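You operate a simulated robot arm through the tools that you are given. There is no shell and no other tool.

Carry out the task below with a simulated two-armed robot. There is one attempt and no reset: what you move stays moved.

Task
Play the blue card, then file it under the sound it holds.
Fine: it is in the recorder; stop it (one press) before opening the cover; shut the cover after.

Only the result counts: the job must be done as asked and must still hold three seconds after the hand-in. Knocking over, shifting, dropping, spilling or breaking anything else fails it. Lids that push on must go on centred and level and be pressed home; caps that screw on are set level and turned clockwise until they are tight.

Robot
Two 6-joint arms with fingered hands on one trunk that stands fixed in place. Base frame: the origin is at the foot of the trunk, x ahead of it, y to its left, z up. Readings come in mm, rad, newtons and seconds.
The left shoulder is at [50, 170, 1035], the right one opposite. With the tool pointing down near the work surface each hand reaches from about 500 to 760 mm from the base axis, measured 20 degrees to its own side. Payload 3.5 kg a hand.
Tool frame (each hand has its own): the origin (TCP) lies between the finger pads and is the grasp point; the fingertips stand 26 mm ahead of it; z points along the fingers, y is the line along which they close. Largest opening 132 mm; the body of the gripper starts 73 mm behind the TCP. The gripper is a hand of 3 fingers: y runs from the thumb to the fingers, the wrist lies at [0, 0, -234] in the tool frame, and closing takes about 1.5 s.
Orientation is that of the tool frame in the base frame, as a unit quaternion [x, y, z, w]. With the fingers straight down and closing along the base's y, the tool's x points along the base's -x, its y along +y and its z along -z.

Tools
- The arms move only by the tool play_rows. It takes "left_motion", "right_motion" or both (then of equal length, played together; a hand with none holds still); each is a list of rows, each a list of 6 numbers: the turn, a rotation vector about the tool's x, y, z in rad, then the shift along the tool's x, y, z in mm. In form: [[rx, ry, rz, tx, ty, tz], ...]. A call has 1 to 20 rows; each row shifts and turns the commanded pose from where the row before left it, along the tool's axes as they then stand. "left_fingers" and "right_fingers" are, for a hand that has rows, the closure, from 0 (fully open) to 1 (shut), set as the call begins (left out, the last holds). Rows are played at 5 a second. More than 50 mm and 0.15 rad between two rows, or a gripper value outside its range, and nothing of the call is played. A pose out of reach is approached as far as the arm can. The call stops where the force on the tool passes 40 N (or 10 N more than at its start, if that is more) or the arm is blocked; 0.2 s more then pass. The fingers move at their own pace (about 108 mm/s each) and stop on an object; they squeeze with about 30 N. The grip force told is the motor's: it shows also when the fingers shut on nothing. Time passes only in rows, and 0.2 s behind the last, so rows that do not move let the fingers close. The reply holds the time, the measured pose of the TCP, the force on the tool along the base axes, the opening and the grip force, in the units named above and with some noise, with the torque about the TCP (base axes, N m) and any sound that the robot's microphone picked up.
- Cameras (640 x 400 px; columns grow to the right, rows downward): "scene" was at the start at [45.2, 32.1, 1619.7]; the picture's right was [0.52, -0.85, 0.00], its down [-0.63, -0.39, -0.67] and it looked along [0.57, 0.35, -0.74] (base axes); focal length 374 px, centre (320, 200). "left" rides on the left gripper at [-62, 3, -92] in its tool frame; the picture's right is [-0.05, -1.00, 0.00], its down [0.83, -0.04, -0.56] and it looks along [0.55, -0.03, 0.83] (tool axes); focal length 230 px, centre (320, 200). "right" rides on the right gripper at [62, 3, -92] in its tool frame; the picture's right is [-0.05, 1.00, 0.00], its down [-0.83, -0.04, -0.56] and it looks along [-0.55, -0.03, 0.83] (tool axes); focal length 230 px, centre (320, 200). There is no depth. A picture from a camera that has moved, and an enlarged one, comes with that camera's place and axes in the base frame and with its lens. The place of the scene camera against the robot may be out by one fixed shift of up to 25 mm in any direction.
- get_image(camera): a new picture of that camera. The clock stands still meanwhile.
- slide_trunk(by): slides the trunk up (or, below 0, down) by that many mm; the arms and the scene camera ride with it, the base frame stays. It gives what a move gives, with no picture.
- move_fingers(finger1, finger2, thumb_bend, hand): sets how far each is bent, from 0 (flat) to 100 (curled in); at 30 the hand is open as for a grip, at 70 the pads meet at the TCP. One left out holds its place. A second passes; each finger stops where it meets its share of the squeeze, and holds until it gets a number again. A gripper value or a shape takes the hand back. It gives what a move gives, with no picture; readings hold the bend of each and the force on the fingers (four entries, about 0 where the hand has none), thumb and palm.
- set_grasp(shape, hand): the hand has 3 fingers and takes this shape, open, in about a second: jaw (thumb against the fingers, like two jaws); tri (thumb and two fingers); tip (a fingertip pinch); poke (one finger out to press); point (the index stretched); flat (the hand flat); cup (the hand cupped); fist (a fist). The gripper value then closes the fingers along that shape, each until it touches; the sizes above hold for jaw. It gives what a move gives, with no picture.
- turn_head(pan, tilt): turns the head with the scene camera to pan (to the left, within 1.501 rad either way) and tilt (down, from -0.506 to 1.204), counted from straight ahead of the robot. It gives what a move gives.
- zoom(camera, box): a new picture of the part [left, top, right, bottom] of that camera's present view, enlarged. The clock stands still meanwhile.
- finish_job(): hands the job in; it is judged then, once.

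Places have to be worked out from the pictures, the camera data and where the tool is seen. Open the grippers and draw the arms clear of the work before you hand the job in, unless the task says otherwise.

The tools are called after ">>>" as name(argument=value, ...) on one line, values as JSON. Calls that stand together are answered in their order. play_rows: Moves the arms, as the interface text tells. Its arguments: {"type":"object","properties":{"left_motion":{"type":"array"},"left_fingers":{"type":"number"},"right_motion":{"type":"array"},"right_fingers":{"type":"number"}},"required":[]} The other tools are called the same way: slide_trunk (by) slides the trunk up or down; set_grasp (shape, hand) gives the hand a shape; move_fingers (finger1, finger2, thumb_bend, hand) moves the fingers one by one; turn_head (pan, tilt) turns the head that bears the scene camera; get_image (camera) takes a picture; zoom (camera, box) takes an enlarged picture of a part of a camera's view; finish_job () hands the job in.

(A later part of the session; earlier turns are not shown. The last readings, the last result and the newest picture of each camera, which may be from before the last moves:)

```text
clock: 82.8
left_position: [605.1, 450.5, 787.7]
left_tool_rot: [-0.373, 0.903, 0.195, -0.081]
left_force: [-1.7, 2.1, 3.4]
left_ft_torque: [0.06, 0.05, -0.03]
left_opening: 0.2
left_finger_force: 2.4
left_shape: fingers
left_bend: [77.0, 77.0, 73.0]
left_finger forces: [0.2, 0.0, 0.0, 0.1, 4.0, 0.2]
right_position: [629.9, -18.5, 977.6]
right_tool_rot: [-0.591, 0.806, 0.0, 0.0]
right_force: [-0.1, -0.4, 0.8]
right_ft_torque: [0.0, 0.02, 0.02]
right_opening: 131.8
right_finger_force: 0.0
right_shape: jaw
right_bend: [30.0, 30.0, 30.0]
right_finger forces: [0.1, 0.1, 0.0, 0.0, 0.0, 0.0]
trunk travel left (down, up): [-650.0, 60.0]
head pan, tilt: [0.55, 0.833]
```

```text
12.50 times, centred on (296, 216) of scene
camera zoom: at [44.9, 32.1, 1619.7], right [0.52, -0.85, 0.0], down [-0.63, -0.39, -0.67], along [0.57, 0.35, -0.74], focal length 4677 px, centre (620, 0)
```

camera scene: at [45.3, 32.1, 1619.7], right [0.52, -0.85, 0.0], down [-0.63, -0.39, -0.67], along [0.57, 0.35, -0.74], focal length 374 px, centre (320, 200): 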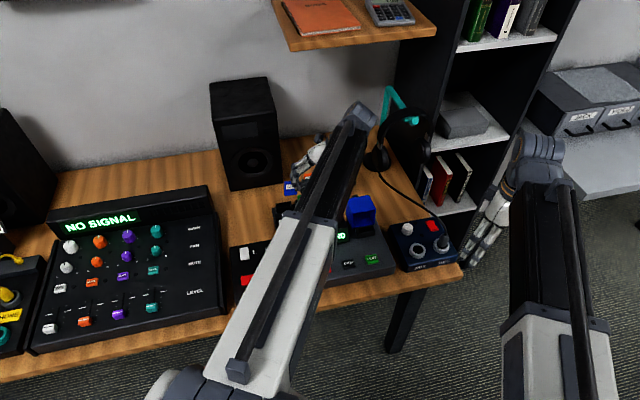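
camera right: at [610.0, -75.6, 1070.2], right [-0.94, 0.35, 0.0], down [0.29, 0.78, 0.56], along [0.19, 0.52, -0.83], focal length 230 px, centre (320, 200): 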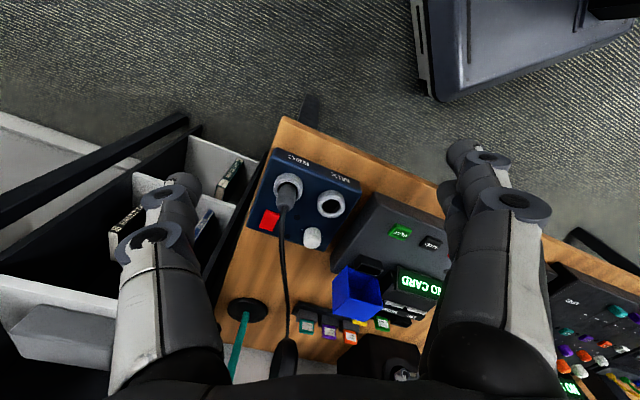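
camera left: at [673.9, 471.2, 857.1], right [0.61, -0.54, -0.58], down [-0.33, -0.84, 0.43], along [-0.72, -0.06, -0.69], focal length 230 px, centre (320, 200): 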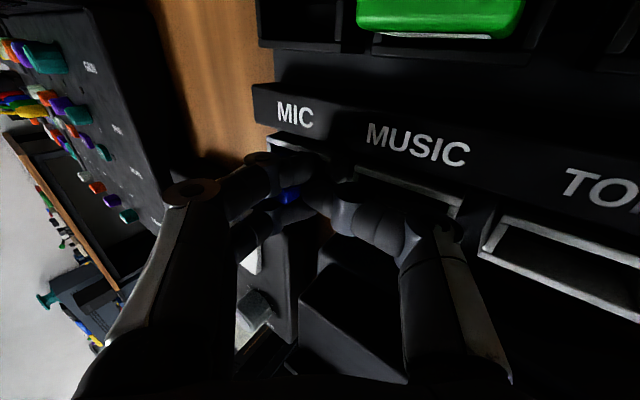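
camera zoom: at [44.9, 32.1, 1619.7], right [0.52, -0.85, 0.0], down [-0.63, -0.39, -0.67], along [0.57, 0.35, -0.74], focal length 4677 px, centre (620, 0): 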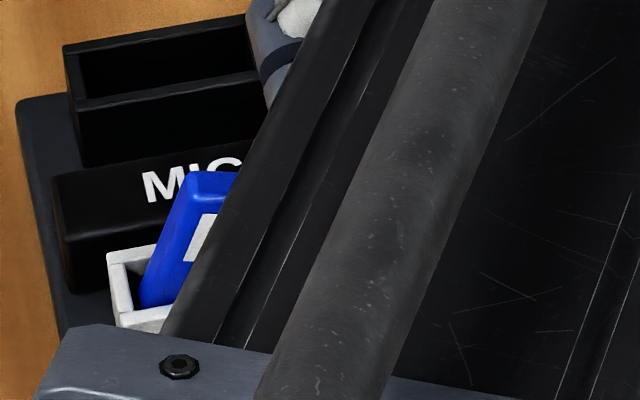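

The fingers read zero: the card is released and stands in the pocket, while the thumb is only resting on a rim. I move away right and slightly up.

>>> play_rows(left_motion=[[0, 0, 0, 0, -1.41, -1.73], [0, 0, 0, 0, -1.41, -1.73], [0, 0, 0, 0, -1.41, -1.73], [0, 0, 0, 0, -1.41, -1.73], [0, 0, 0, 0, 0, 0]])

>>> zoom(camera="left", box=[220, 90, 370, 240])

>>> zoom(camera="scene", box=[274, 200, 318, 232])

```text
clock: 84.0
left_position: [610.4, 443.7, 791.4]
left_tool_rot: [-0.374, 0.903, 0.194, -0.083]
left_force: [1.0, -0.3, 0.1]
left_ft_torque: [0.0, 0.01, 0.01]
left_opening: 0.6
left_finger_force: 0.0
left_shape: fingers
left_bend: [78.0, 78.0, 72.0]
left_finger forces: [0.0, 0.1, 0.0, 0.0, 0.0, 0.1]
right_position: [631.1, -18.5, 977.5]
right_tool_rot: [-0.591, 0.807, 0.0, 0.0]
right_force: [0.5, -0.1, -0.5]
right_ft_torque: [-0.02, -0.02, 0.01]
right_opening: 132.0
right_finger_force: 0.1
right_shape: jaw
right_bend: [30.0, 30.0, 30.0]
right_finger forces: [0.1, 0.0, 0.0, 0.0, 0.0, 0.1]
trunk travel left (down, up): [-650.0, 60.0]
head pan, tilt: [0.55, 0.833]
```

```text
2.67 times, centred on (295, 165) of left
camera zoom: at [679.9, 463.5, 875.1], right [0.68, -0.61, -0.41], down [-0.4, -0.78, 0.49], along [-0.62, -0.17, -0.77], focal length 614 px, centre (387, 293)
```

zoom: 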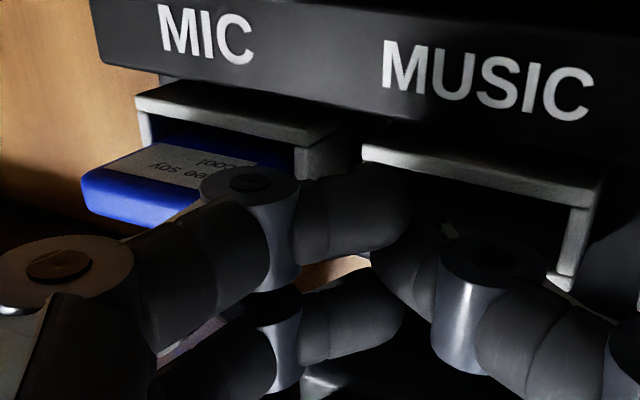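

```text
12.50 times, centred on (296, 216) of scene
camera zoom: at [45.3, 32.1, 1619.7], right [0.52, -0.85, 0.0], down [-0.63, -0.39, -0.67], along [0.57, 0.35, -0.74], focal length 4677 px, centre (620, 0)
```

zoom: 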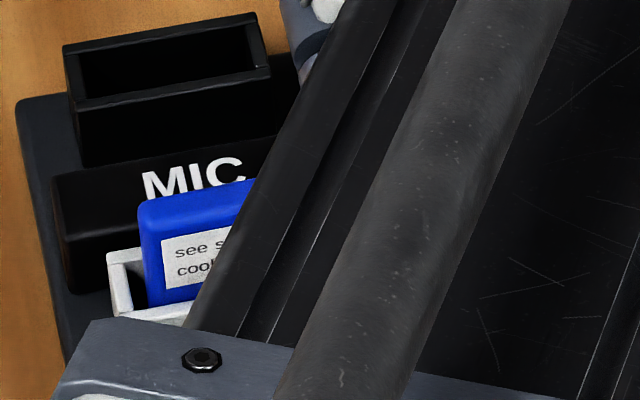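

All forces are zero and the card dropped upright in the MIC pocket. I withdraw straight up with a slight move right.

>>> play_rows(left_motion=[[0, 0, 0, 0, 0.4, -5], [0, 0, 0, 0, 2, -9], [0, 0, 0, 0, 4, -12], [0, 0, 0, 0, 8, -18], [0, 0, 0, 0, 8, -18], [0, 0, 0, 0, 8, -18], [0, 0, 0, 0, 8, -18], [0, 0, 0, 0, 8, -18], [0, 0, 0, 0, 0, 0]])

>>> get_image(camera="left")

>>> zoom(camera="scene", box=[260, 180, 340, 240])

```text
clock: 86.0
left_position: [613.4, 441.8, 918.9]
left_tool_rot: [-0.374, 0.903, 0.195, -0.082]
left_force: [-0.1, -0.5, -0.5]
left_ft_torque: [0.01, -0.01, 0.01]
left_opening: 0.2
left_finger_force: 0.1
left_shape: fingers
left_bend: [78.0, 78.0, 72.0]
left_finger forces: [0.0, 0.1, 0.0, 0.1, 0.0, 0.1]
right_position: [630.9, -18.3, 978.7]
right_tool_rot: [-0.591, 0.807, 0.0, -0.001]
right_force: [-0.4, 0.4, -0.4]
right_ft_torque: [-0.02, -0.02, 0.0]
right_opening: 132.0
right_finger_force: 0.1
right_shape: jaw
right_bend: [30.0, 30.0, 30.0]
right_finger forces: [0.1, 0.1, 0.0, 0.0, 0.0, 0.0]
trunk travel left (down, up): [-650.0, 60.0]
head pan, tilt: [0.55, 0.833]
```

```text
taken
camera left: at [682.8, 459.4, 1001.4], right [0.68, -0.61, -0.41], down [-0.4, -0.78, 0.49], along [-0.62, -0.17, -0.77], focal length 230 px, centre (320, 200)
```

left: 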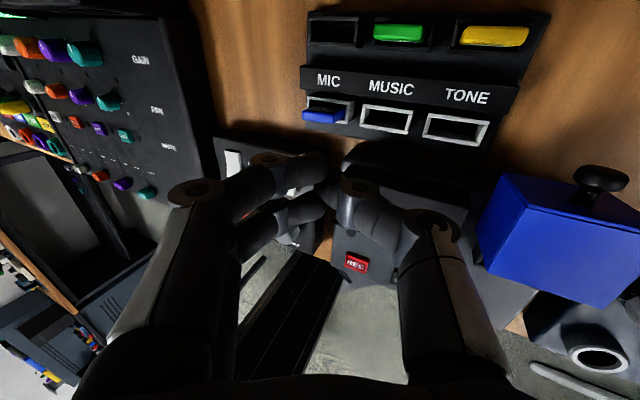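

```text
6.67 times, centred on (300, 210) of scene
camera zoom: at [45.3, 32.1, 1619.7], right [0.52, -0.85, 0.0], down [-0.63, -0.39, -0.67], along [0.57, 0.35, -0.74], focal length 2494 px, centre (453, 133)
```

zoom: 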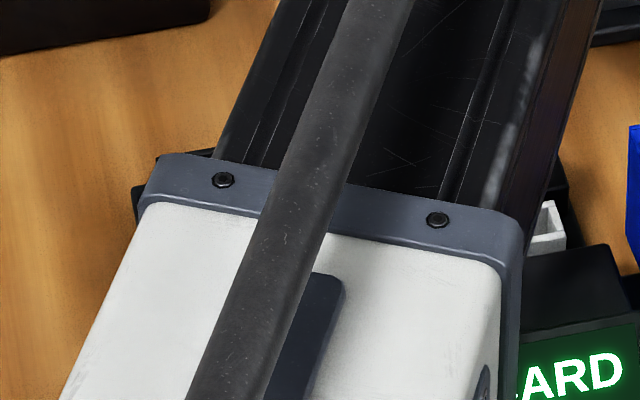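

The blue card sits in the MIC pocket. I un-tilt the hand to vertical and look at the card closely.

>>> play_rows(left_motion=[[0.07, 0, 0, 0, 0, 0], [0.07, 0, 0, 0, 0, 0], [0.07, 0, 0, 0, 0, 0], [0.07, 0, 0, 0, 0, 0], [0.07, 0, 0, 0, 0, 0], [0.074, 0, 0, 0, 0, -10], [0, 0, 0, 0, 0, 0]])

>>> get_image(camera="left")

>>> zoom(camera="left", box=[210, 60, 330, 160])

```text
clock: 87.6
left_position: [613.3, 440.6, 927.7]
left_tool_rot: [-0.383, 0.924, -0.001, -0.001]
left_force: [-0.2, -0.2, -0.5]
left_ft_torque: [0.02, -0.03, 0.02]
left_opening: 0.4
left_finger_force: 0.0
left_shape: fingers
left_bend: [78.0, 78.0, 72.0]
left_finger forces: [0.0, 0.0, 0.1, 0.0, 0.0, 0.0]
right_position: [631.2, -18.7, 977.5]
right_tool_rot: [-0.591, 0.806, -0.001, 0.0]
right_force: [0.4, 0.2, -0.2]
right_ft_torque: [0.03, -0.02, -0.01]
right_opening: 131.8
right_finger_force: 0.1
right_shape: jaw
right_bend: [30.0, 30.0, 30.0]
right_finger forces: [0.0, 0.0, 0.0, 0.0, 0.1, 0.0]
trunk travel left (down, up): [-650.0, 60.0]
head pan, tilt: [0.55, 0.833]
```

```text
taken
camera left: at [657.1, 486.4, 1017.6], right [0.74, -0.67, 0.0], down [-0.56, -0.62, 0.56], along [-0.37, -0.41, -0.83], focal length 230 px, centre (320, 200)
```

left: 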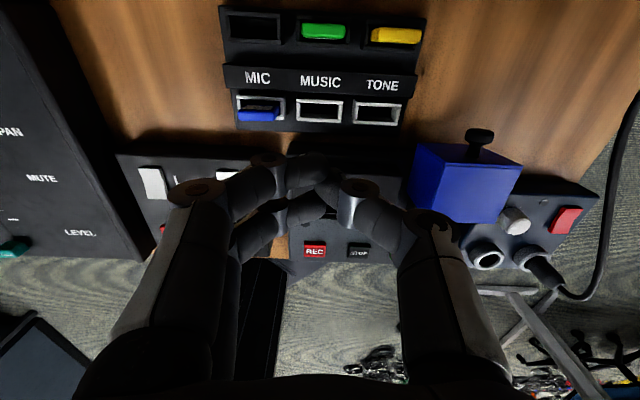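

```text
4.00 times, centred on (270, 110) of left
camera zoom: at [657.1, 486.4, 1017.6], right [0.74, -0.67, 0.0], down [-0.56, -0.62, 0.56], along [-0.37, -0.41, -0.83], focal length 920 px, centre (520, 560)
```

zoom: 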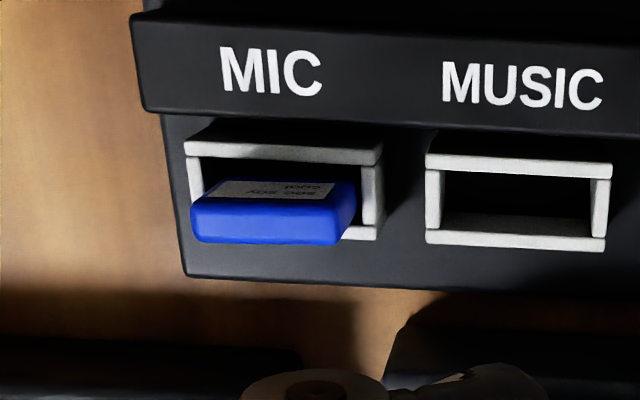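

The card stands upright in the MIC pocket. Now the cover: I return the left hand to the jaw shape and go back above the open cover's knob, at the same place I left it from.

>>> set_grasp(hand="left", shape="jaw")

>>> play_rows(left_motion=[[0, 0, 0, 0, 0, -12], [0, 0, 0, 0, 0, -12], [0, 0, 0, -0.8, -18, 0], [0, 0, 0, -0.8, -18, 0], [0, 0, 0, -0.8, -18, 0], [0, 0, 0, -0.8, -18, 0], [0, 0, 0, -0.8, -18, 0], [0, 0, 0, -0.8, -18, 0], [0, 0, 0, -0.9, -18, 0], [0, 0, 0, -0.9, -19.4, 0], [0, 0, 0, 0, 0, 0]], left_fingers=0.42)

>>> get_image(camera="left")

>>> zoom(camera="scene", box=[240, 160, 420, 290])

```text
clock: 88.5
left_position: [613.6, 441.0, 926.8]
left_tool_rot: [-0.383, 0.924, 0.001, -0.001]
left_force: [-0.2, -0.4, -0.1]
left_ft_torque: [0.01, -0.02, -0.01]
left_opening: 131.9
left_finger_force: 0.1
left_shape: jaw
left_bend: [30.0, 30.0, 30.0]
left_finger forces: [0.1, 0.0, 0.0, 0.0, 0.1, 0.0]
right_position: [631.1, -18.1, 977.2]
right_tool_rot: [-0.591, 0.806, 0.0, -0.001]
right_force: [-0.8, -0.3, -0.3]
right_ft_torque: [0.03, -0.03, -0.01]
right_opening: 131.8
right_finger_force: 0.0
right_shape: jaw
right_bend: [30.0, 30.0, 30.0]
right_finger forces: [0.1, 0.0, 0.0, 0.0, 0.0, 0.0]
trunk travel left (down, up): [-650.0, 60.0]
head pan, tilt: [0.55, 0.833]
```

```text
clock: 90.9
left_position: [722.8, 342.5, 950.1]
left_tool_rot: [-0.383, 0.924, 0.0, -0.001]
left_force: [-0.2, 0.1, 0.2]
left_ft_torque: [-0.01, 0.0, -0.01]
left_opening: 77.2
left_finger_force: 0.0
left_shape: jaw
left_bend: [71.0, 71.0, 70.0]
left_finger forces: [0.0, 0.1, 0.0, 0.1, 0.0, 0.0]
right_position: [631.0, -18.1, 976.9]
right_tool_rot: [-0.591, 0.807, 0.0, 0.0]
right_force: [-0.2, -0.2, 0.3]
right_ft_torque: [0.04, -0.01, 0.01]
right_opening: 131.9
right_finger_force: 0.1
right_shape: jaw
right_bend: [30.0, 30.0, 30.0]
right_finger forces: [0.1, 0.0, 0.0, 0.0, 0.0, 0.0]
trunk travel left (down, up): [-650.0, 60.0]
head pan, tilt: [0.55, 0.833]
```

```text
taken
camera left: at [764.2, 388.9, 1040.6], right [0.74, -0.67, 0.0], down [-0.56, -0.62, 0.56], along [-0.37, -0.41, -0.83], focal length 230 px, centre (320, 200)
```

left: 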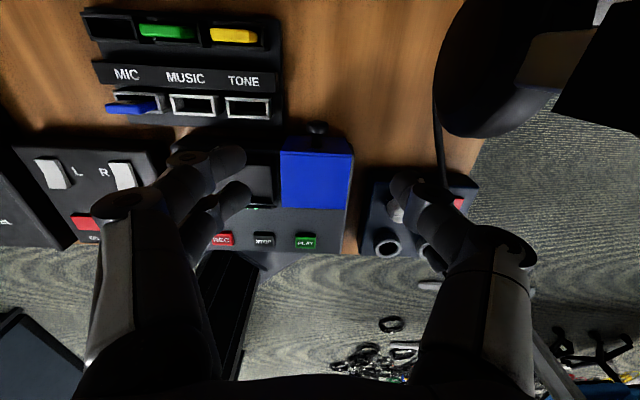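

```text
3.08 times, centred on (330, 225) of scene
camera zoom: at [45.2, 32.1, 1619.7], right [0.52, -0.85, 0.0], down [-0.63, -0.39, -0.67], along [0.57, 0.35, -0.74], focal length 1151 px, centre (289, 123)
```

zoom: 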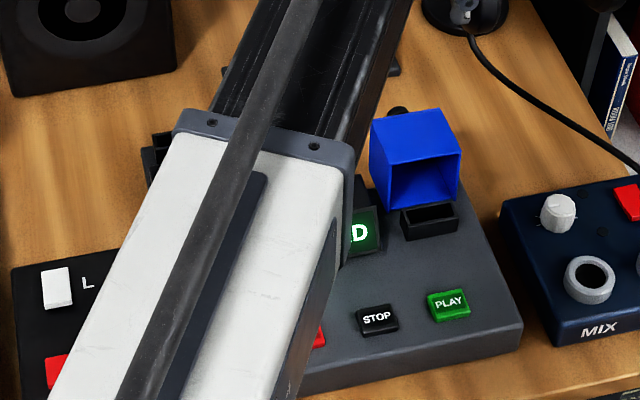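

The knob is at about (719, 341, 817), directly under the hand. I descend around it with the same opening used when leaving.

>>> play_rows(left_motion=[[0, 0, 0, 0, 0, 25], [0, 0, 0, 0, 0, 30], [0, 0, 0, 0, 0, 30], [0, 0, 0, 0, 0, 20], [0, 0, 0, 0, 0, 10], [0, 0, 0, 0, 0, 6], [0, 0, 0, 0, 0, 0]])

>>> get_image(camera="left")

>>> zoom(camera="right", box=[320, 240, 420, 330])

```text
clock: 92.5
left_position: [717.4, 341.9, 830.4]
left_tool_rot: [-0.383, 0.924, 0.0, 0.0]
left_force: [0.0, -0.6, -0.3]
left_ft_torque: [-0.03, -0.03, 0.03]
left_opening: 77.2
left_finger_force: 0.1
left_shape: jaw
left_bend: [71.0, 71.0, 70.0]
left_finger forces: [0.0, 0.0, 0.0, 0.0, 0.1, 0.0]
left hand out of reach, approached as far as the arm can: row 5
right_position: [630.5, -18.2, 976.6]
right_tool_rot: [-0.591, 0.806, 0.001, 0.0]
right_force: [-0.5, -0.1, 0.6]
right_ft_torque: [-0.03, -0.01, 0.03]
right_opening: 132.1
right_finger_force: 0.0
right_shape: jaw
right_bend: [30.0, 30.0, 30.0]
right_finger forces: [0.0, 0.0, 0.0, 0.0, 0.0, 0.1]
trunk travel left (down, up): [-650.0, 60.0]
head pan, tilt: [0.55, 0.833]
```

```text
taken
camera left: at [760.1, 386.9, 921.6], right [0.74, -0.67, 0.0], down [-0.56, -0.62, 0.55], along [-0.37, -0.41, -0.83], focal length 230 px, centre (320, 200)
```

left: 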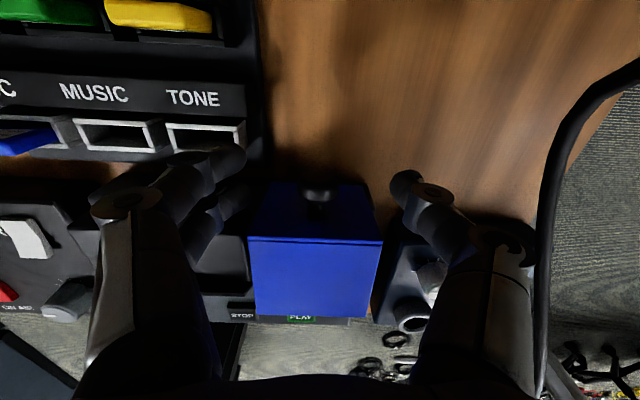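

```text
4.44 times, centred on (370, 285) of right
camera zoom: at [610.0, -75.6, 1070.1], right [-0.94, 0.35, 0.0], down [0.29, 0.78, 0.56], along [0.19, 0.52, -0.83], focal length 1022 px, centre (98, -178)
```

zoom: 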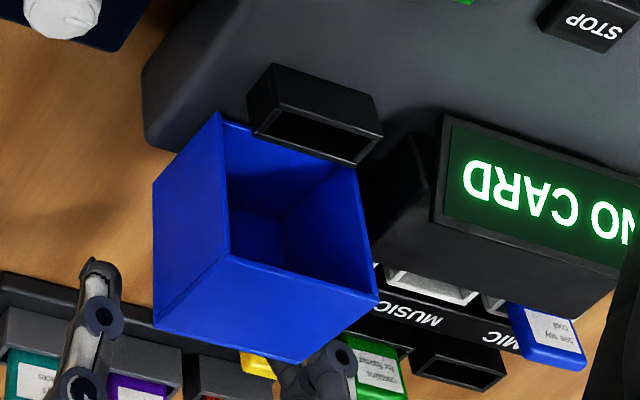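

The knob is centred between thumb and fingers. I close the jaw on it.

>>> play_rows(left_motion=[[0, 0, 0, 0, 0, 0], [0, 0, 0, 0, 0, 0], [0, 0, 0, 0, 0, 0], [0, 0, 0, 0, 0, 0], [0, 0, 0, 0, 0, 0]], left_fingers=1)

>>> zoom(camera="left", box=[230, 110, 410, 270])

>>> zoom(camera="right", box=[320, 240, 420, 330])

```text
clock: 93.7
left_position: [719.1, 340.1, 831.5]
left_tool_rot: [-0.382, 0.924, 0.0, 0.001]
left_force: [8.6, -8.8, 0.5]
left_ft_torque: [-0.16, -0.07, -0.13]
left_opening: 6.2
left_finger_force: 29.9
left_shape: jaw
left_bend: [65.0, 75.0, 71.0]
left_finger forces: [0.5, 10.5, 0.0, 0.0, 28.0, 0.1]
right_position: [631.6, -18.9, 977.4]
right_tool_rot: [-0.592, 0.806, 0.0, 0.001]
right_force: [-0.1, 0.3, -0.5]
right_ft_torque: [0.01, 0.0, 0.0]
right_opening: 131.9
right_finger_force: 0.1
right_shape: jaw
right_bend: [30.0, 30.0, 30.0]
right_finger forces: [0.0, 0.1, 0.0, 0.1, 0.0, 0.0]
trunk travel left (down, up): [-650.0, 60.0]
head pan, tilt: [0.55, 0.833]
```

```text
2.50 times, centred on (320, 190) of left
camera zoom: at [761.3, 385.2, 921.8], right [0.74, -0.67, 0.0], down [-0.56, -0.62, 0.55], along [-0.37, -0.41, -0.83], focal length 575 px, centre (320, 225)
```

zoom: 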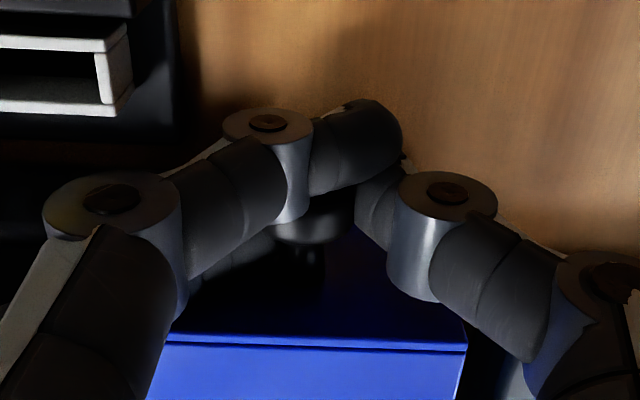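

```text
4.44 times, centred on (370, 285) of right
camera zoom: at [610.6, -76.5, 1069.8], right [-0.94, 0.35, 0.0], down [0.29, 0.78, 0.56], along [0.19, 0.52, -0.83], focal length 1022 px, centre (98, -178)
```

zoom: 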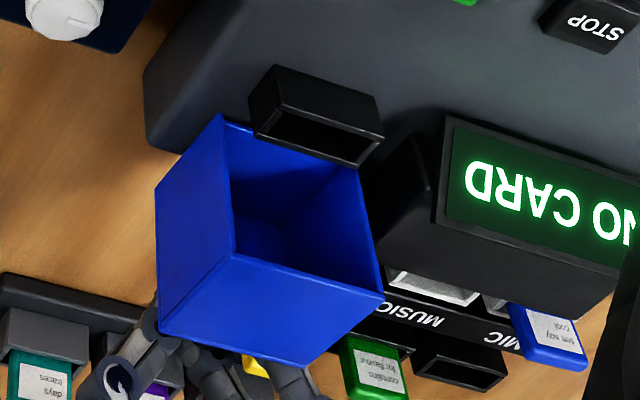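

The knob is gripped (front finger and thumb, with the other finger behind it). I follow the opening arc in reverse, easing the sideways load first.

>>> play_rows(left_motion=[[0, 0, 0, 1.2, -0.8, -2.9], [0, 0, 0, 1.6, -0.6, -2.8], [0, 0, 0, 1.9, 0, -2.7], [0, 0, 0, 1.9, 0, -2.6], [0, 0, 0, 2.1, 0, -2.6], [0, 0, 0, 0, 0, 0]])

>>> zoom(camera="right", box=[320, 240, 420, 330])

```text
clock: 95.1
left_position: [714.2, 333.6, 845.1]
left_tool_rot: [-0.383, 0.924, 0.0, -0.002]
left_force: [7.6, -9.3, -3.2]
left_ft_torque: [-0.11, -0.19, -0.03]
left_opening: 5.9
left_finger_force: 30.3
left_shape: jaw
left_bend: [65.0, 74.0, 71.0]
left_finger forces: [0.0, 9.8, 0.0, 0.1, 25.8, 0.1]
right_position: [631.8, -19.3, 977.5]
right_tool_rot: [-0.591, 0.807, 0.0, 0.0]
right_force: [0.2, -0.7, 0.0]
right_ft_torque: [0.0, 0.03, 0.0]
right_opening: 132.0
right_finger_force: 0.1
right_shape: jaw
right_bend: [30.0, 30.0, 30.0]
right_finger forces: [0.1, 0.1, 0.0, 0.0, 0.0, 0.0]
trunk travel left (down, up): [-650.0, 60.0]
head pan, tilt: [0.55, 0.833]
```

```text
4.44 times, centred on (370, 285) of right
camera zoom: at [610.6, -76.2, 1069.7], right [-0.94, 0.35, 0.0], down [0.29, 0.78, 0.56], along [0.19, 0.52, -0.83], focal length 1022 px, centre (98, -178)
```

zoom: 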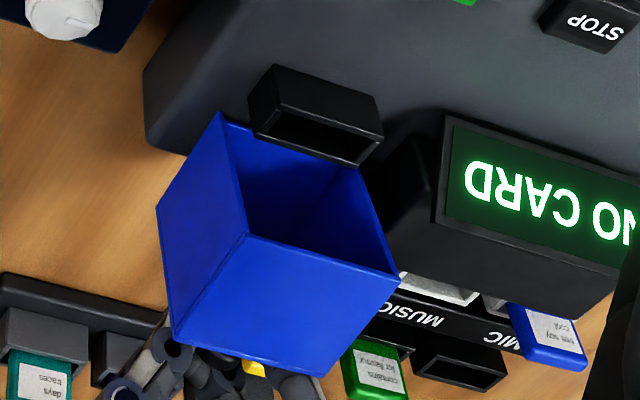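

The hood is swinging back up with small forces. I continue along the arc.

>>> play_rows(left_motion=[[0, 0, 0, 2.2, -0.5, -2.4], [0, 0, 0, 2.3, -0.5, -2.4], [0, 0, 0, 2.3, -0.5, -2.3], [0, 0, 0, 2.4, 0, -2.2], [0, 0, 0, 2.5, 0, -2.1], [0, 0, 0, 2.6, 0, -2.0], [0, 0, 0, 2.7, 0, -1.9], [0, 0, 0, 0, 0, 0]])

>>> zoom(camera="right", box=[320, 240, 420, 330])

```text
clock: 96.9
left_position: [702.2, 320.4, 858.9]
left_tool_rot: [-0.383, 0.924, 0.0, -0.001]
left_force: [5.5, -1.3, 2.4]
left_ft_torque: [0.04, -0.11, -0.04]
left_opening: 5.1
left_finger_force: 30.2
left_shape: jaw
left_bend: [65.0, 74.0, 72.0]
left_finger forces: [0.0, 12.2, 0.0, 0.0, 23.9, 0.0]
right_position: [630.8, -19.2, 976.3]
right_tool_rot: [-0.591, 0.807, 0.0, 0.0]
right_force: [0.6, 0.3, -0.3]
right_ft_torque: [0.0, 0.0, 0.0]
right_opening: 131.7
right_finger_force: 0.1
right_shape: jaw
right_bend: [30.0, 30.0, 30.0]
right_finger forces: [0.0, 0.0, 0.0, 0.1, 0.0, 0.1]
trunk travel left (down, up): [-650.0, 60.0]
head pan, tilt: [0.55, 0.833]
```

```text
4.44 times, centred on (370, 285) of right
camera zoom: at [610.2, -75.7, 1070.0], right [-0.94, 0.35, 0.0], down [0.29, 0.78, 0.56], along [0.19, 0.52, -0.83], focal length 1022 px, centre (98, -178)
```

zoom: 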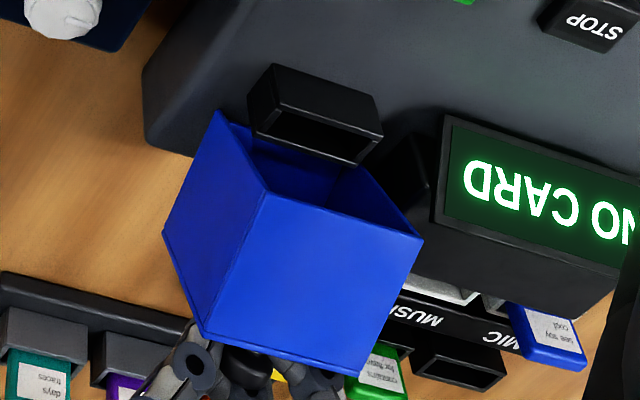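

At about 60° open, everything is smooth. I continue the arc with slightly extra rise so the fingertips clear the hood top.

>>> play_rows(left_motion=[[0, 0, 0, 2.9, 0, -2.3], [0, 0, 0, 2.9, 0, -2.2], [0, 0, 0, 3, 0, -2.1], [0, 0, 0, 3, 0, -2], [0, 0, 0, 3.1, 0, -1.8], [0, 0, 0, 3.1, 0, -1.7], [0, 0, 0, 0, 0, 0]])

>>> zoom(camera="right", box=[320, 240, 420, 330])

>>> zoom(camera="left", box=[230, 110, 410, 270])

```text
clock: 98.5
left_position: [688.9, 308.4, 870.8]
left_tool_rot: [-0.383, 0.924, 0.0, -0.002]
left_force: [-1.5, -2.8, -11.3]
left_ft_torque: [0.03, -0.18, -0.01]
left_opening: 3.9
left_finger_force: 30.3
left_shape: jaw
left_bend: [65.0, 74.0, 72.0]
left_finger forces: [0.0, 25.3, 0.0, 0.0, 0.0, 0.0]
right_position: [631.2, -18.1, 978.5]
right_tool_rot: [-0.591, 0.807, 0.001, 0.0]
right_force: [1.0, -0.1, -0.1]
right_ft_torque: [-0.02, 0.0, -0.06]
right_opening: 131.9
right_finger_force: 0.0
right_shape: jaw
right_bend: [30.0, 30.0, 30.0]
right_finger forces: [0.0, 0.0, 0.0, 0.0, 0.0, 0.1]
trunk travel left (down, up): [-650.0, 60.0]
head pan, tilt: [0.55, 0.833]
```

```text
4.44 times, centred on (370, 285) of right
camera zoom: at [610.5, -75.5, 1069.7], right [-0.94, 0.35, 0.0], down [0.29, 0.78, 0.55], along [0.19, 0.52, -0.83], focal length 1022 px, centre (98, -178)
```

zoom: 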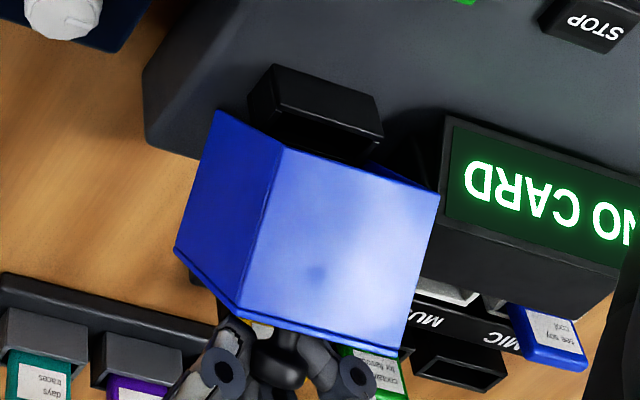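

```text
2.50 times, centred on (320, 190) of left
camera zoom: at [732.3, 354.0, 959.9], right [0.74, -0.67, 0.0], down [-0.56, -0.62, 0.56], along [-0.37, -0.41, -0.83], focal length 575 px, centre (320, 225)
```

zoom: 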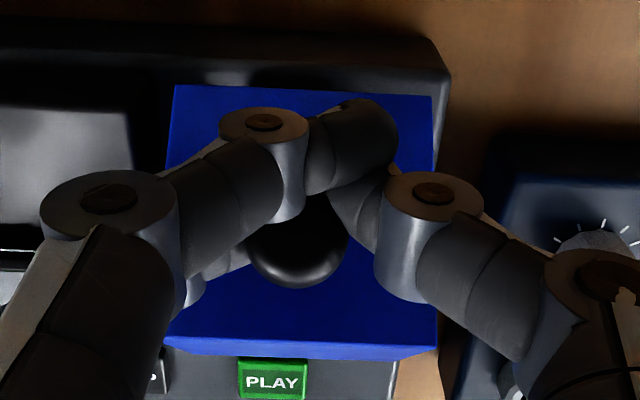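

The hood is at about 50°. The grip is being pulled down slightly, so I go forward with less rise.

>>> play_rows(left_motion=[[0, 0, 0, 2.5, 0, 1], [0, 0, 0, 3, 0, 0], [0, 0, 0, 3, 0, -0.5], [0, 0, 0, 3, 0, -0.5], [0, 0, 0, 0, 0, 0]])

>>> zoom(camera="right", box=[320, 240, 420, 330])

>>> zoom(camera="left", box=[230, 110, 410, 270])

```text
clock: 99.7
left_position: [680.8, 301.2, 871.6]
left_tool_rot: [-0.383, 0.924, 0.0, -0.001]
left_force: [0.1, 1.9, 0.4]
left_ft_torque: [0.12, -0.02, -0.05]
left_opening: 3.4
left_finger_force: 30.4
left_shape: jaw
left_bend: [65.0, 74.0, 72.0]
left_finger forces: [0.1, 24.2, 0.0, 0.1, 0.0, 0.0]
right_position: [630.8, -18.6, 977.0]
right_tool_rot: [-0.591, 0.806, 0.0, 0.0]
right_force: [0.9, 0.6, 0.6]
right_ft_torque: [0.01, 0.03, 0.03]
right_opening: 132.0
right_finger_force: 0.2
right_shape: jaw
right_bend: [30.0, 30.0, 30.0]
right_finger forces: [0.1, 0.1, 0.0, 0.1, 0.0, 0.1]
trunk travel left (down, up): [-650.0, 60.0]
head pan, tilt: [0.55, 0.833]
```

```text
4.44 times, centred on (370, 285) of right
camera zoom: at [610.0, -75.4, 1070.2], right [-0.94, 0.35, 0.0], down [0.29, 0.78, 0.56], along [0.19, 0.52, -0.83], focal length 1022 px, centre (98, -178)
```

zoom: 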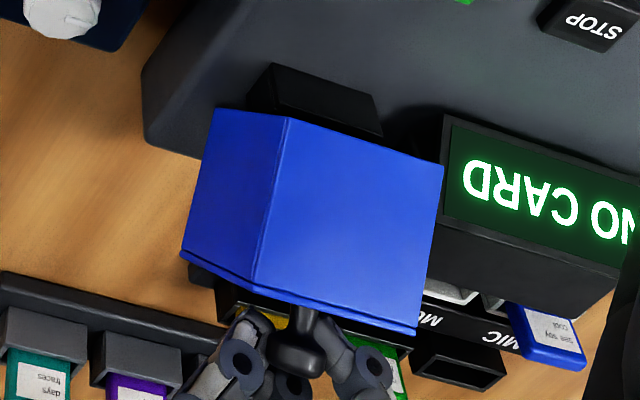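

```text
2.50 times, centred on (320, 190) of left
camera zoom: at [724.2, 347.2, 961.9], right [0.74, -0.67, 0.0], down [-0.56, -0.62, 0.56], along [-0.37, -0.41, -0.83], focal length 575 px, centre (320, 225)
```

zoom: 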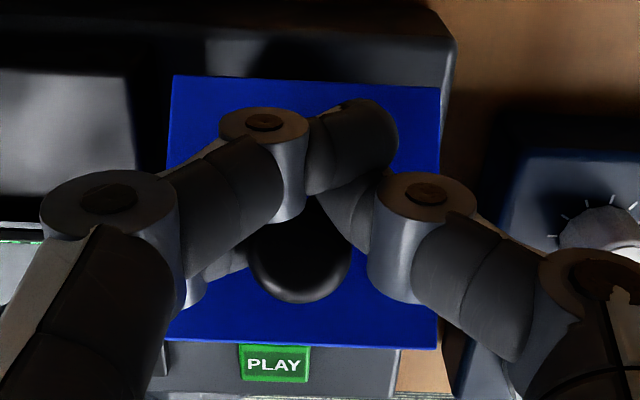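

The hood is at about 40°, past balance towards closed, with the knob still held. I keep guiding it forward gently.

>>> play_rows(left_motion=[[0, 0, 0, 3, 0, -0.8], [0, 0, 0, 3, 0, -0.8], [0, 0, 0, 3, 0, -0.7], [0, 0, 0, 3, 0, -0.6], [0, 0, 0, 0, 0, 0]])

>>> zoom(camera="right", box=[320, 240, 420, 330])

>>> zoom(camera="left", box=[230, 110, 410, 270])

```text
clock: 100.9
left_position: [671.8, 293.5, 874.6]
left_tool_rot: [-0.382, 0.924, 0.0, -0.002]
left_force: [-5.3, 5.3, -13.6]
left_ft_torque: [0.07, -0.14, -0.03]
left_opening: 0.6
left_finger_force: 29.8
left_shape: jaw
left_bend: [67.0, 74.0, 74.0]
left_finger forces: [0.0, 12.7, 0.0, 0.0, 0.0, 0.0]
right_position: [631.2, -18.9, 976.8]
right_tool_rot: [-0.592, 0.806, 0.0, 0.0]
right_force: [-0.2, 0.3, -0.3]
right_ft_torque: [0.0, -0.01, 0.01]
right_opening: 132.1
right_finger_force: 0.1
right_shape: jaw
right_bend: [30.0, 30.0, 30.0]
right_finger forces: [0.1, 0.0, 0.0, 0.0, 0.1, 0.0]
trunk travel left (down, up): [-650.0, 60.0]
head pan, tilt: [0.55, 0.833]
```

```text
4.44 times, centred on (370, 285) of right
camera zoom: at [610.4, -74.9, 1069.8], right [-0.94, 0.35, 0.0], down [0.29, 0.78, 0.55], along [0.19, 0.52, -0.83], focal length 1022 px, centre (98, -178)
```

zoom: 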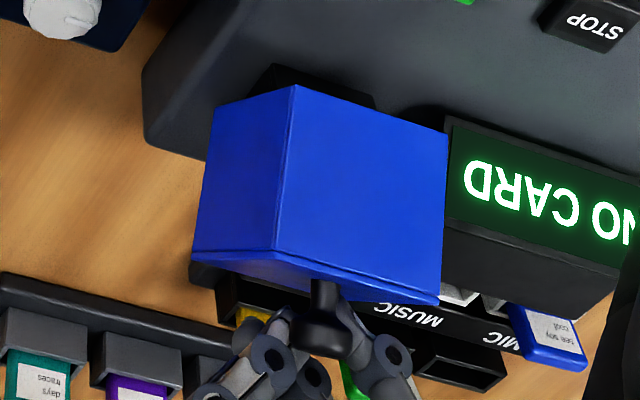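

```text
2.50 times, centred on (320, 190) of left
camera zoom: at [715.3, 338.4, 964.1], right [0.74, -0.67, 0.0], down [-0.55, -0.62, 0.56], along [-0.37, -0.41, -0.83], focal length 575 px, centre (320, 225)
```

zoom: 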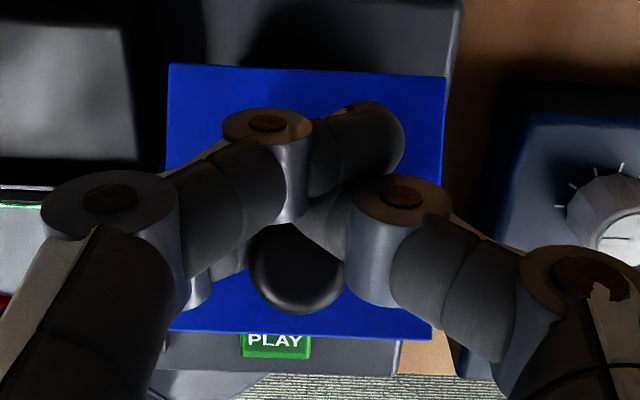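

The hood is near 30° and is being slightly held up by the finger under the knob head. I continue forward while lowering a little.

>>> play_rows(left_motion=[[0, 0, 0, 2.5, 0.5, 1.5], [0, 0, 0, 3, 0.5, 0.8], [0, 0, 0, 3, 0, 0.5], [0, 0, 0, 3, 0, 0.5], [0, 0, 0, 0, 0, 0]])

>>> zoom(camera="right", box=[320, 240, 420, 330])

>>> zoom(camera="left", box=[230, 110, 410, 270])

```text
clock: 102.1
left_position: [662.9, 284.6, 870.0]
left_tool_rot: [-0.383, 0.924, 0.001, -0.001]
left_force: [-4.6, 5.0, -1.6]
left_ft_torque: [0.07, 0.02, -0.1]
left_opening: 1.0
left_finger_force: 30.2
left_shape: jaw
left_bend: [67.0, 75.0, 76.0]
left_finger forces: [0.0, 11.3, 0.0, 0.1, 0.0, 0.0]
right_position: [630.5, -18.4, 977.5]
right_tool_rot: [-0.59, 0.807, 0.0, 0.0]
right_force: [0.1, 0.4, 0.8]
right_ft_torque: [0.01, -0.02, -0.03]
right_opening: 132.2
right_finger_force: 0.0
right_shape: jaw
right_bend: [30.0, 30.0, 30.0]
right_finger forces: [0.0, 0.0, 0.0, 0.0, 0.0, 0.0]
trunk travel left (down, up): [-650.0, 60.0]
head pan, tilt: [0.55, 0.833]
```

```text
4.44 times, centred on (370, 285) of right
camera zoom: at [609.8, -75.2, 1070.4], right [-0.94, 0.35, 0.0], down [0.29, 0.78, 0.55], along [0.19, 0.52, -0.83], focal length 1022 px, centre (98, -178)
```

zoom: 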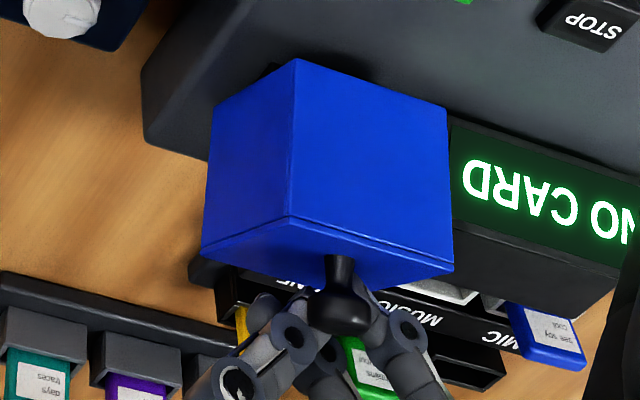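

```text
2.50 times, centred on (320, 190) of left
camera zoom: at [706.3, 330.2, 961.5], right [0.74, -0.67, 0.0], down [-0.56, -0.62, 0.56], along [-0.37, -0.41, -0.83], focal length 575 px, centre (320, 225)
```

zoom: 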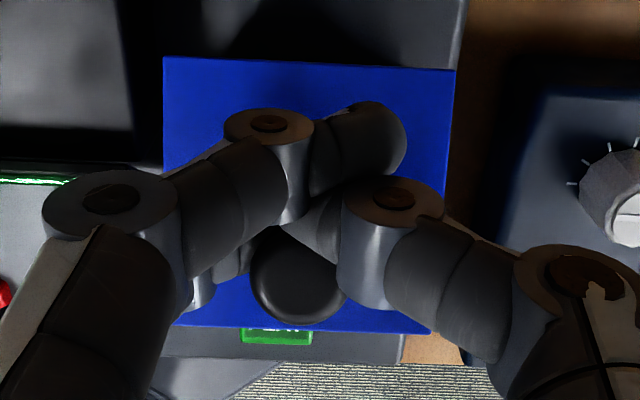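

About 18° remain. I keep pushing the knob forward with the fingers behind it.

>>> play_rows(left_motion=[[0, 0, 0, 3, 0.4, 0.3], [0, 0, 0, 3, 0.4, 0.3], [0, 0, 0, 3, 0.4, 0.3], [0, 0, 0, 3, 0, 0.3], [0, 0, 0, 0, 0, 0]])

>>> zoom(camera="right", box=[320, 240, 420, 330])

>>> zoom(camera="left", box=[230, 110, 410, 270])

```text
clock: 103.3
left_position: [653.2, 278.1, 869.6]
left_tool_rot: [-0.382, 0.924, 0.0, -0.001]
left_force: [-2.2, 3.9, -7.4]
left_ft_torque: [0.06, -0.09, -0.08]
left_opening: 0.4
left_finger_force: 29.9
left_shape: jaw
left_bend: [67.0, 74.0, 76.0]
left_finger forces: [0.0, 10.0, 0.1, 0.0, 0.0, 0.0]
right_position: [631.5, -17.6, 977.5]
right_tool_rot: [-0.592, 0.806, 0.0, 0.0]
right_force: [1.2, 0.1, 0.5]
right_ft_torque: [0.0, -0.05, -0.01]
right_opening: 132.0
right_finger_force: 0.1
right_shape: jaw
right_bend: [30.0, 30.0, 30.0]
right_finger forces: [0.0, 0.1, 0.1, 0.0, 0.0, 0.0]
trunk travel left (down, up): [-650.0, 60.0]
head pan, tilt: [0.55, 0.833]
```

```text
4.44 times, centred on (370, 285) of right
camera zoom: at [610.4, -75.1, 1069.9], right [-0.94, 0.35, 0.0], down [0.29, 0.78, 0.55], along [0.19, 0.52, -0.83], focal length 1022 px, centre (98, -178)
```

zoom: 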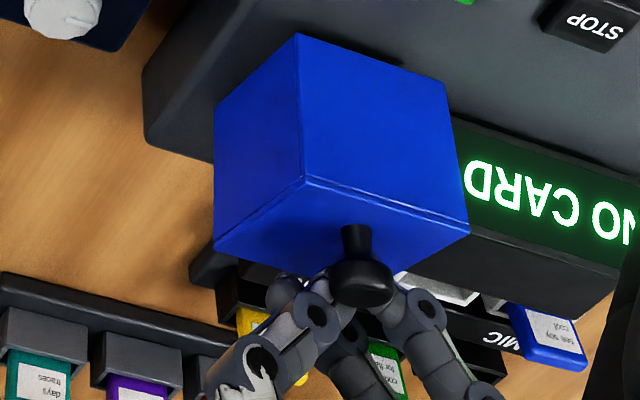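

```text
2.50 times, centred on (320, 190) of left
camera zoom: at [697.0, 322.8, 959.4], right [0.74, -0.67, 0.0], down [-0.56, -0.62, 0.56], along [-0.37, -0.41, -0.83], focal length 575 px, centre (320, 225)
```

zoom: 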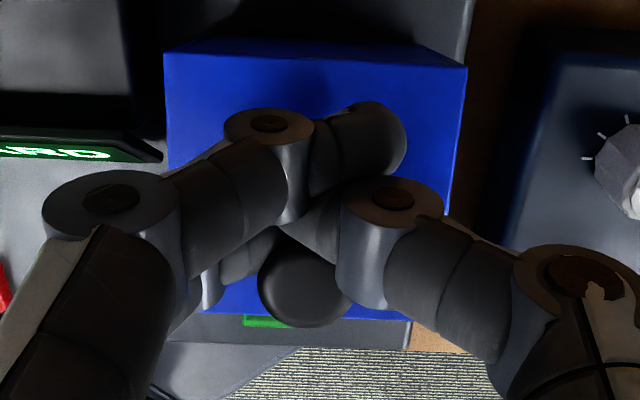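

Only about 8° remain; the finger under the knob head is holding it up a bit. I push forward and down together.

>>> play_rows(left_motion=[[0, 0, 0, 2.5, 0, 1.2], [0, 0, 0, 2.5, 0, 1.2], [0, 0, 0, 2.5, 0, 1], [0, 0, 0, 2.5, 0, 0.6], [0, 0, 0, 0, 0, 0]])

>>> zoom(camera="right", box=[320, 240, 420, 330])

>>> zoom(camera="left", box=[230, 110, 410, 270])

```text
clock: 104.5
left_position: [646.6, 271.4, 865.4]
left_tool_rot: [-0.383, 0.924, 0.001, -0.002]
left_force: [-1.5, 5.9, -5.9]
left_ft_torque: [0.09, -0.07, -0.07]
left_opening: 0.5
left_finger_force: 30.4
left_shape: jaw
left_bend: [67.0, 74.0, 76.0]
left_finger forces: [0.1, 9.7, 0.0, 0.1, 0.0, 0.0]
right_position: [631.5, -17.2, 977.1]
right_tool_rot: [-0.591, 0.806, 0.0, -0.001]
right_force: [0.0, 0.3, -0.1]
right_ft_torque: [0.0, 0.02, -0.02]
right_opening: 132.1
right_finger_force: 0.0
right_shape: jaw
right_bend: [30.0, 30.0, 30.0]
right_finger forces: [0.0, 0.1, 0.1, 0.0, 0.1, 0.0]
trunk travel left (down, up): [-650.0, 60.0]
head pan, tilt: [0.55, 0.833]
```

```text
4.44 times, centred on (370, 285) of right
camera zoom: at [610.2, -75.0, 1070.0], right [-0.94, 0.35, 0.0], down [0.29, 0.78, 0.55], along [0.19, 0.52, -0.83], focal length 1022 px, centre (98, -178)
```

zoom: 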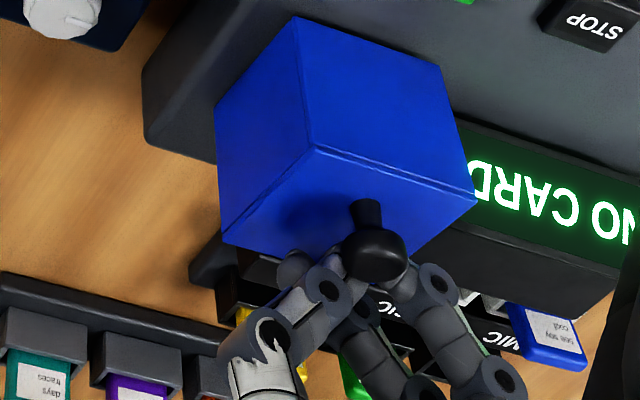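

```text
2.50 times, centred on (320, 190) of left
camera zoom: at [690.2, 316.0, 955.8], right [0.74, -0.67, 0.0], down [-0.56, -0.62, 0.56], along [-0.37, -0.41, -0.83], focal length 575 px, centre (320, 225)
```

zoom: 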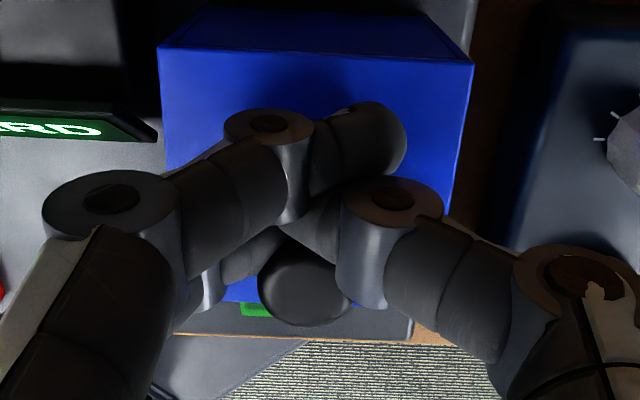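

About 6° remain. I continue forward and slightly down.

>>> play_rows(left_motion=[[0, 0, 0, 2.5, 0, 0.8], [0, 0, 0, 2.5, 0, 0.6], [0, 0, 0, 2.5, 0, 0.6], [0, 0, 0, 2.5, 0, 0.4], [0, 0, 0, 0, 0, 0]])

>>> zoom(camera="right", box=[320, 240, 420, 330])

```text
clock: 105.7
left_position: [641.7, 264.1, 863.7]
left_tool_rot: [-0.383, 0.924, 0.0, -0.001]
left_force: [8.6, 13.9, -9.5]
left_ft_torque: [0.2, -0.27, -0.15]
left_opening: 0.1
left_finger_force: 29.9
left_shape: jaw
left_bend: [67.0, 74.0, 76.0]
left_finger forces: [0.0, 16.4, 0.0, 0.0, 0.0, 0.0]
right_position: [632.1, -17.0, 975.8]
right_tool_rot: [-0.592, 0.806, 0.0, -0.001]
right_force: [0.0, 0.1, 1.3]
right_ft_torque: [-0.01, 0.0, 0.03]
right_opening: 131.9
right_finger_force: 0.0
right_shape: jaw
right_bend: [30.0, 30.0, 30.0]
right_finger forces: [0.0, 0.1, 0.0, 0.0, 0.1, 0.1]
trunk travel left (down, up): [-650.0, 60.0]
head pan, tilt: [0.55, 0.833]
```

```text
4.44 times, centred on (370, 285) of right
camera zoom: at [611.3, -74.3, 1069.5], right [-0.94, 0.35, 0.0], down [0.29, 0.78, 0.55], along [0.19, 0.52, -0.83], focal length 1022 px, centre (98, -178)
```

zoom: 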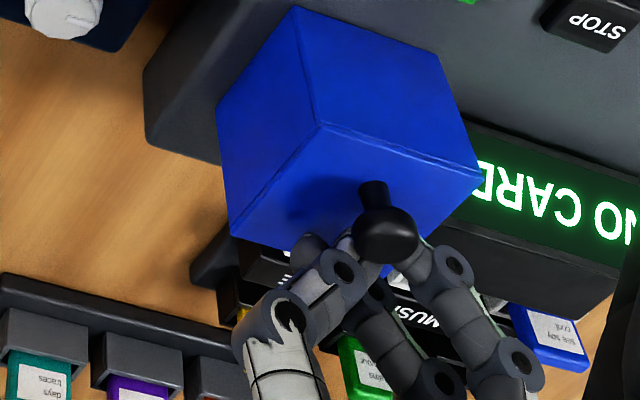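

The knob now resists forward motion (16 N back), so the cover is at or near shut, though a finger still hooks under the knob head. I open the jaw and lift clear so it can settle.

>>> play_rows(left_motion=[[0, 0, 0, -1, 0, 0], [0, 0, 0, 0, 0, 0], [0, 0, 0, 0, 0, 0], [0, 0, 0, 0, 0, 0], [0, 0, 0, 0, 0, 0], [0, 0, 0, 0, 0, 0]], left_fingers=0.3)

>>> zoom(camera="right", box=[320, 240, 420, 330])

>>> get_image(camera="left")

```text
clock: 107.1
left_position: [640.7, 264.2, 863.8]
left_tool_rot: [-0.383, 0.924, 0.001, -0.001]
left_force: [-0.5, 0.3, 0.8]
left_ft_torque: [0.02, 0.0, -0.04]
left_opening: 92.1
left_finger_force: 0.1
left_shape: jaw
left_bend: [68.0, 68.0, 64.0]
left_finger forces: [0.1, 0.0, 0.0, 0.0, 0.1, 0.0]
right_position: [632.1, -18.9, 976.7]
right_tool_rot: [-0.591, 0.807, 0.0, 0.0]
right_force: [0.5, 0.5, -0.3]
right_ft_torque: [0.02, 0.03, -0.03]
right_opening: 132.0
right_finger_force: 0.1
right_shape: jaw
right_bend: [30.0, 30.0, 30.0]
right_finger forces: [0.0, 0.0, 0.0, 0.1, 0.1, 0.0]
trunk travel left (down, up): [-650.0, 60.0]
head pan, tilt: [0.55, 0.833]
```

```text
4.44 times, centred on (370, 285) of right
camera zoom: at [610.0, -75.6, 1070.2], right [-0.94, 0.35, 0.0], down [0.29, 0.78, 0.56], along [0.19, 0.52, -0.83], focal length 1022 px, centre (98, -178)
```

zoom: 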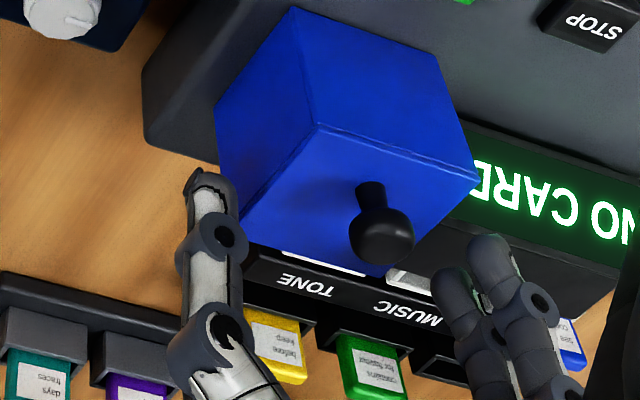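

```text
taken
camera left: at [683.5, 309.5, 954.4], right [0.74, -0.67, 0.0], down [-0.56, -0.62, 0.56], along [-0.37, -0.41, -0.83], focal length 230 px, centre (320, 200)
```

left: 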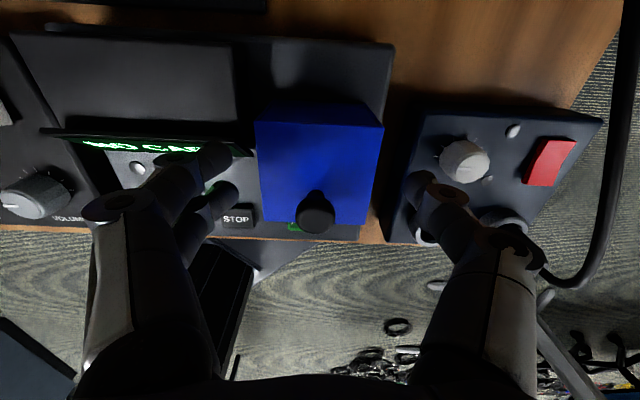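

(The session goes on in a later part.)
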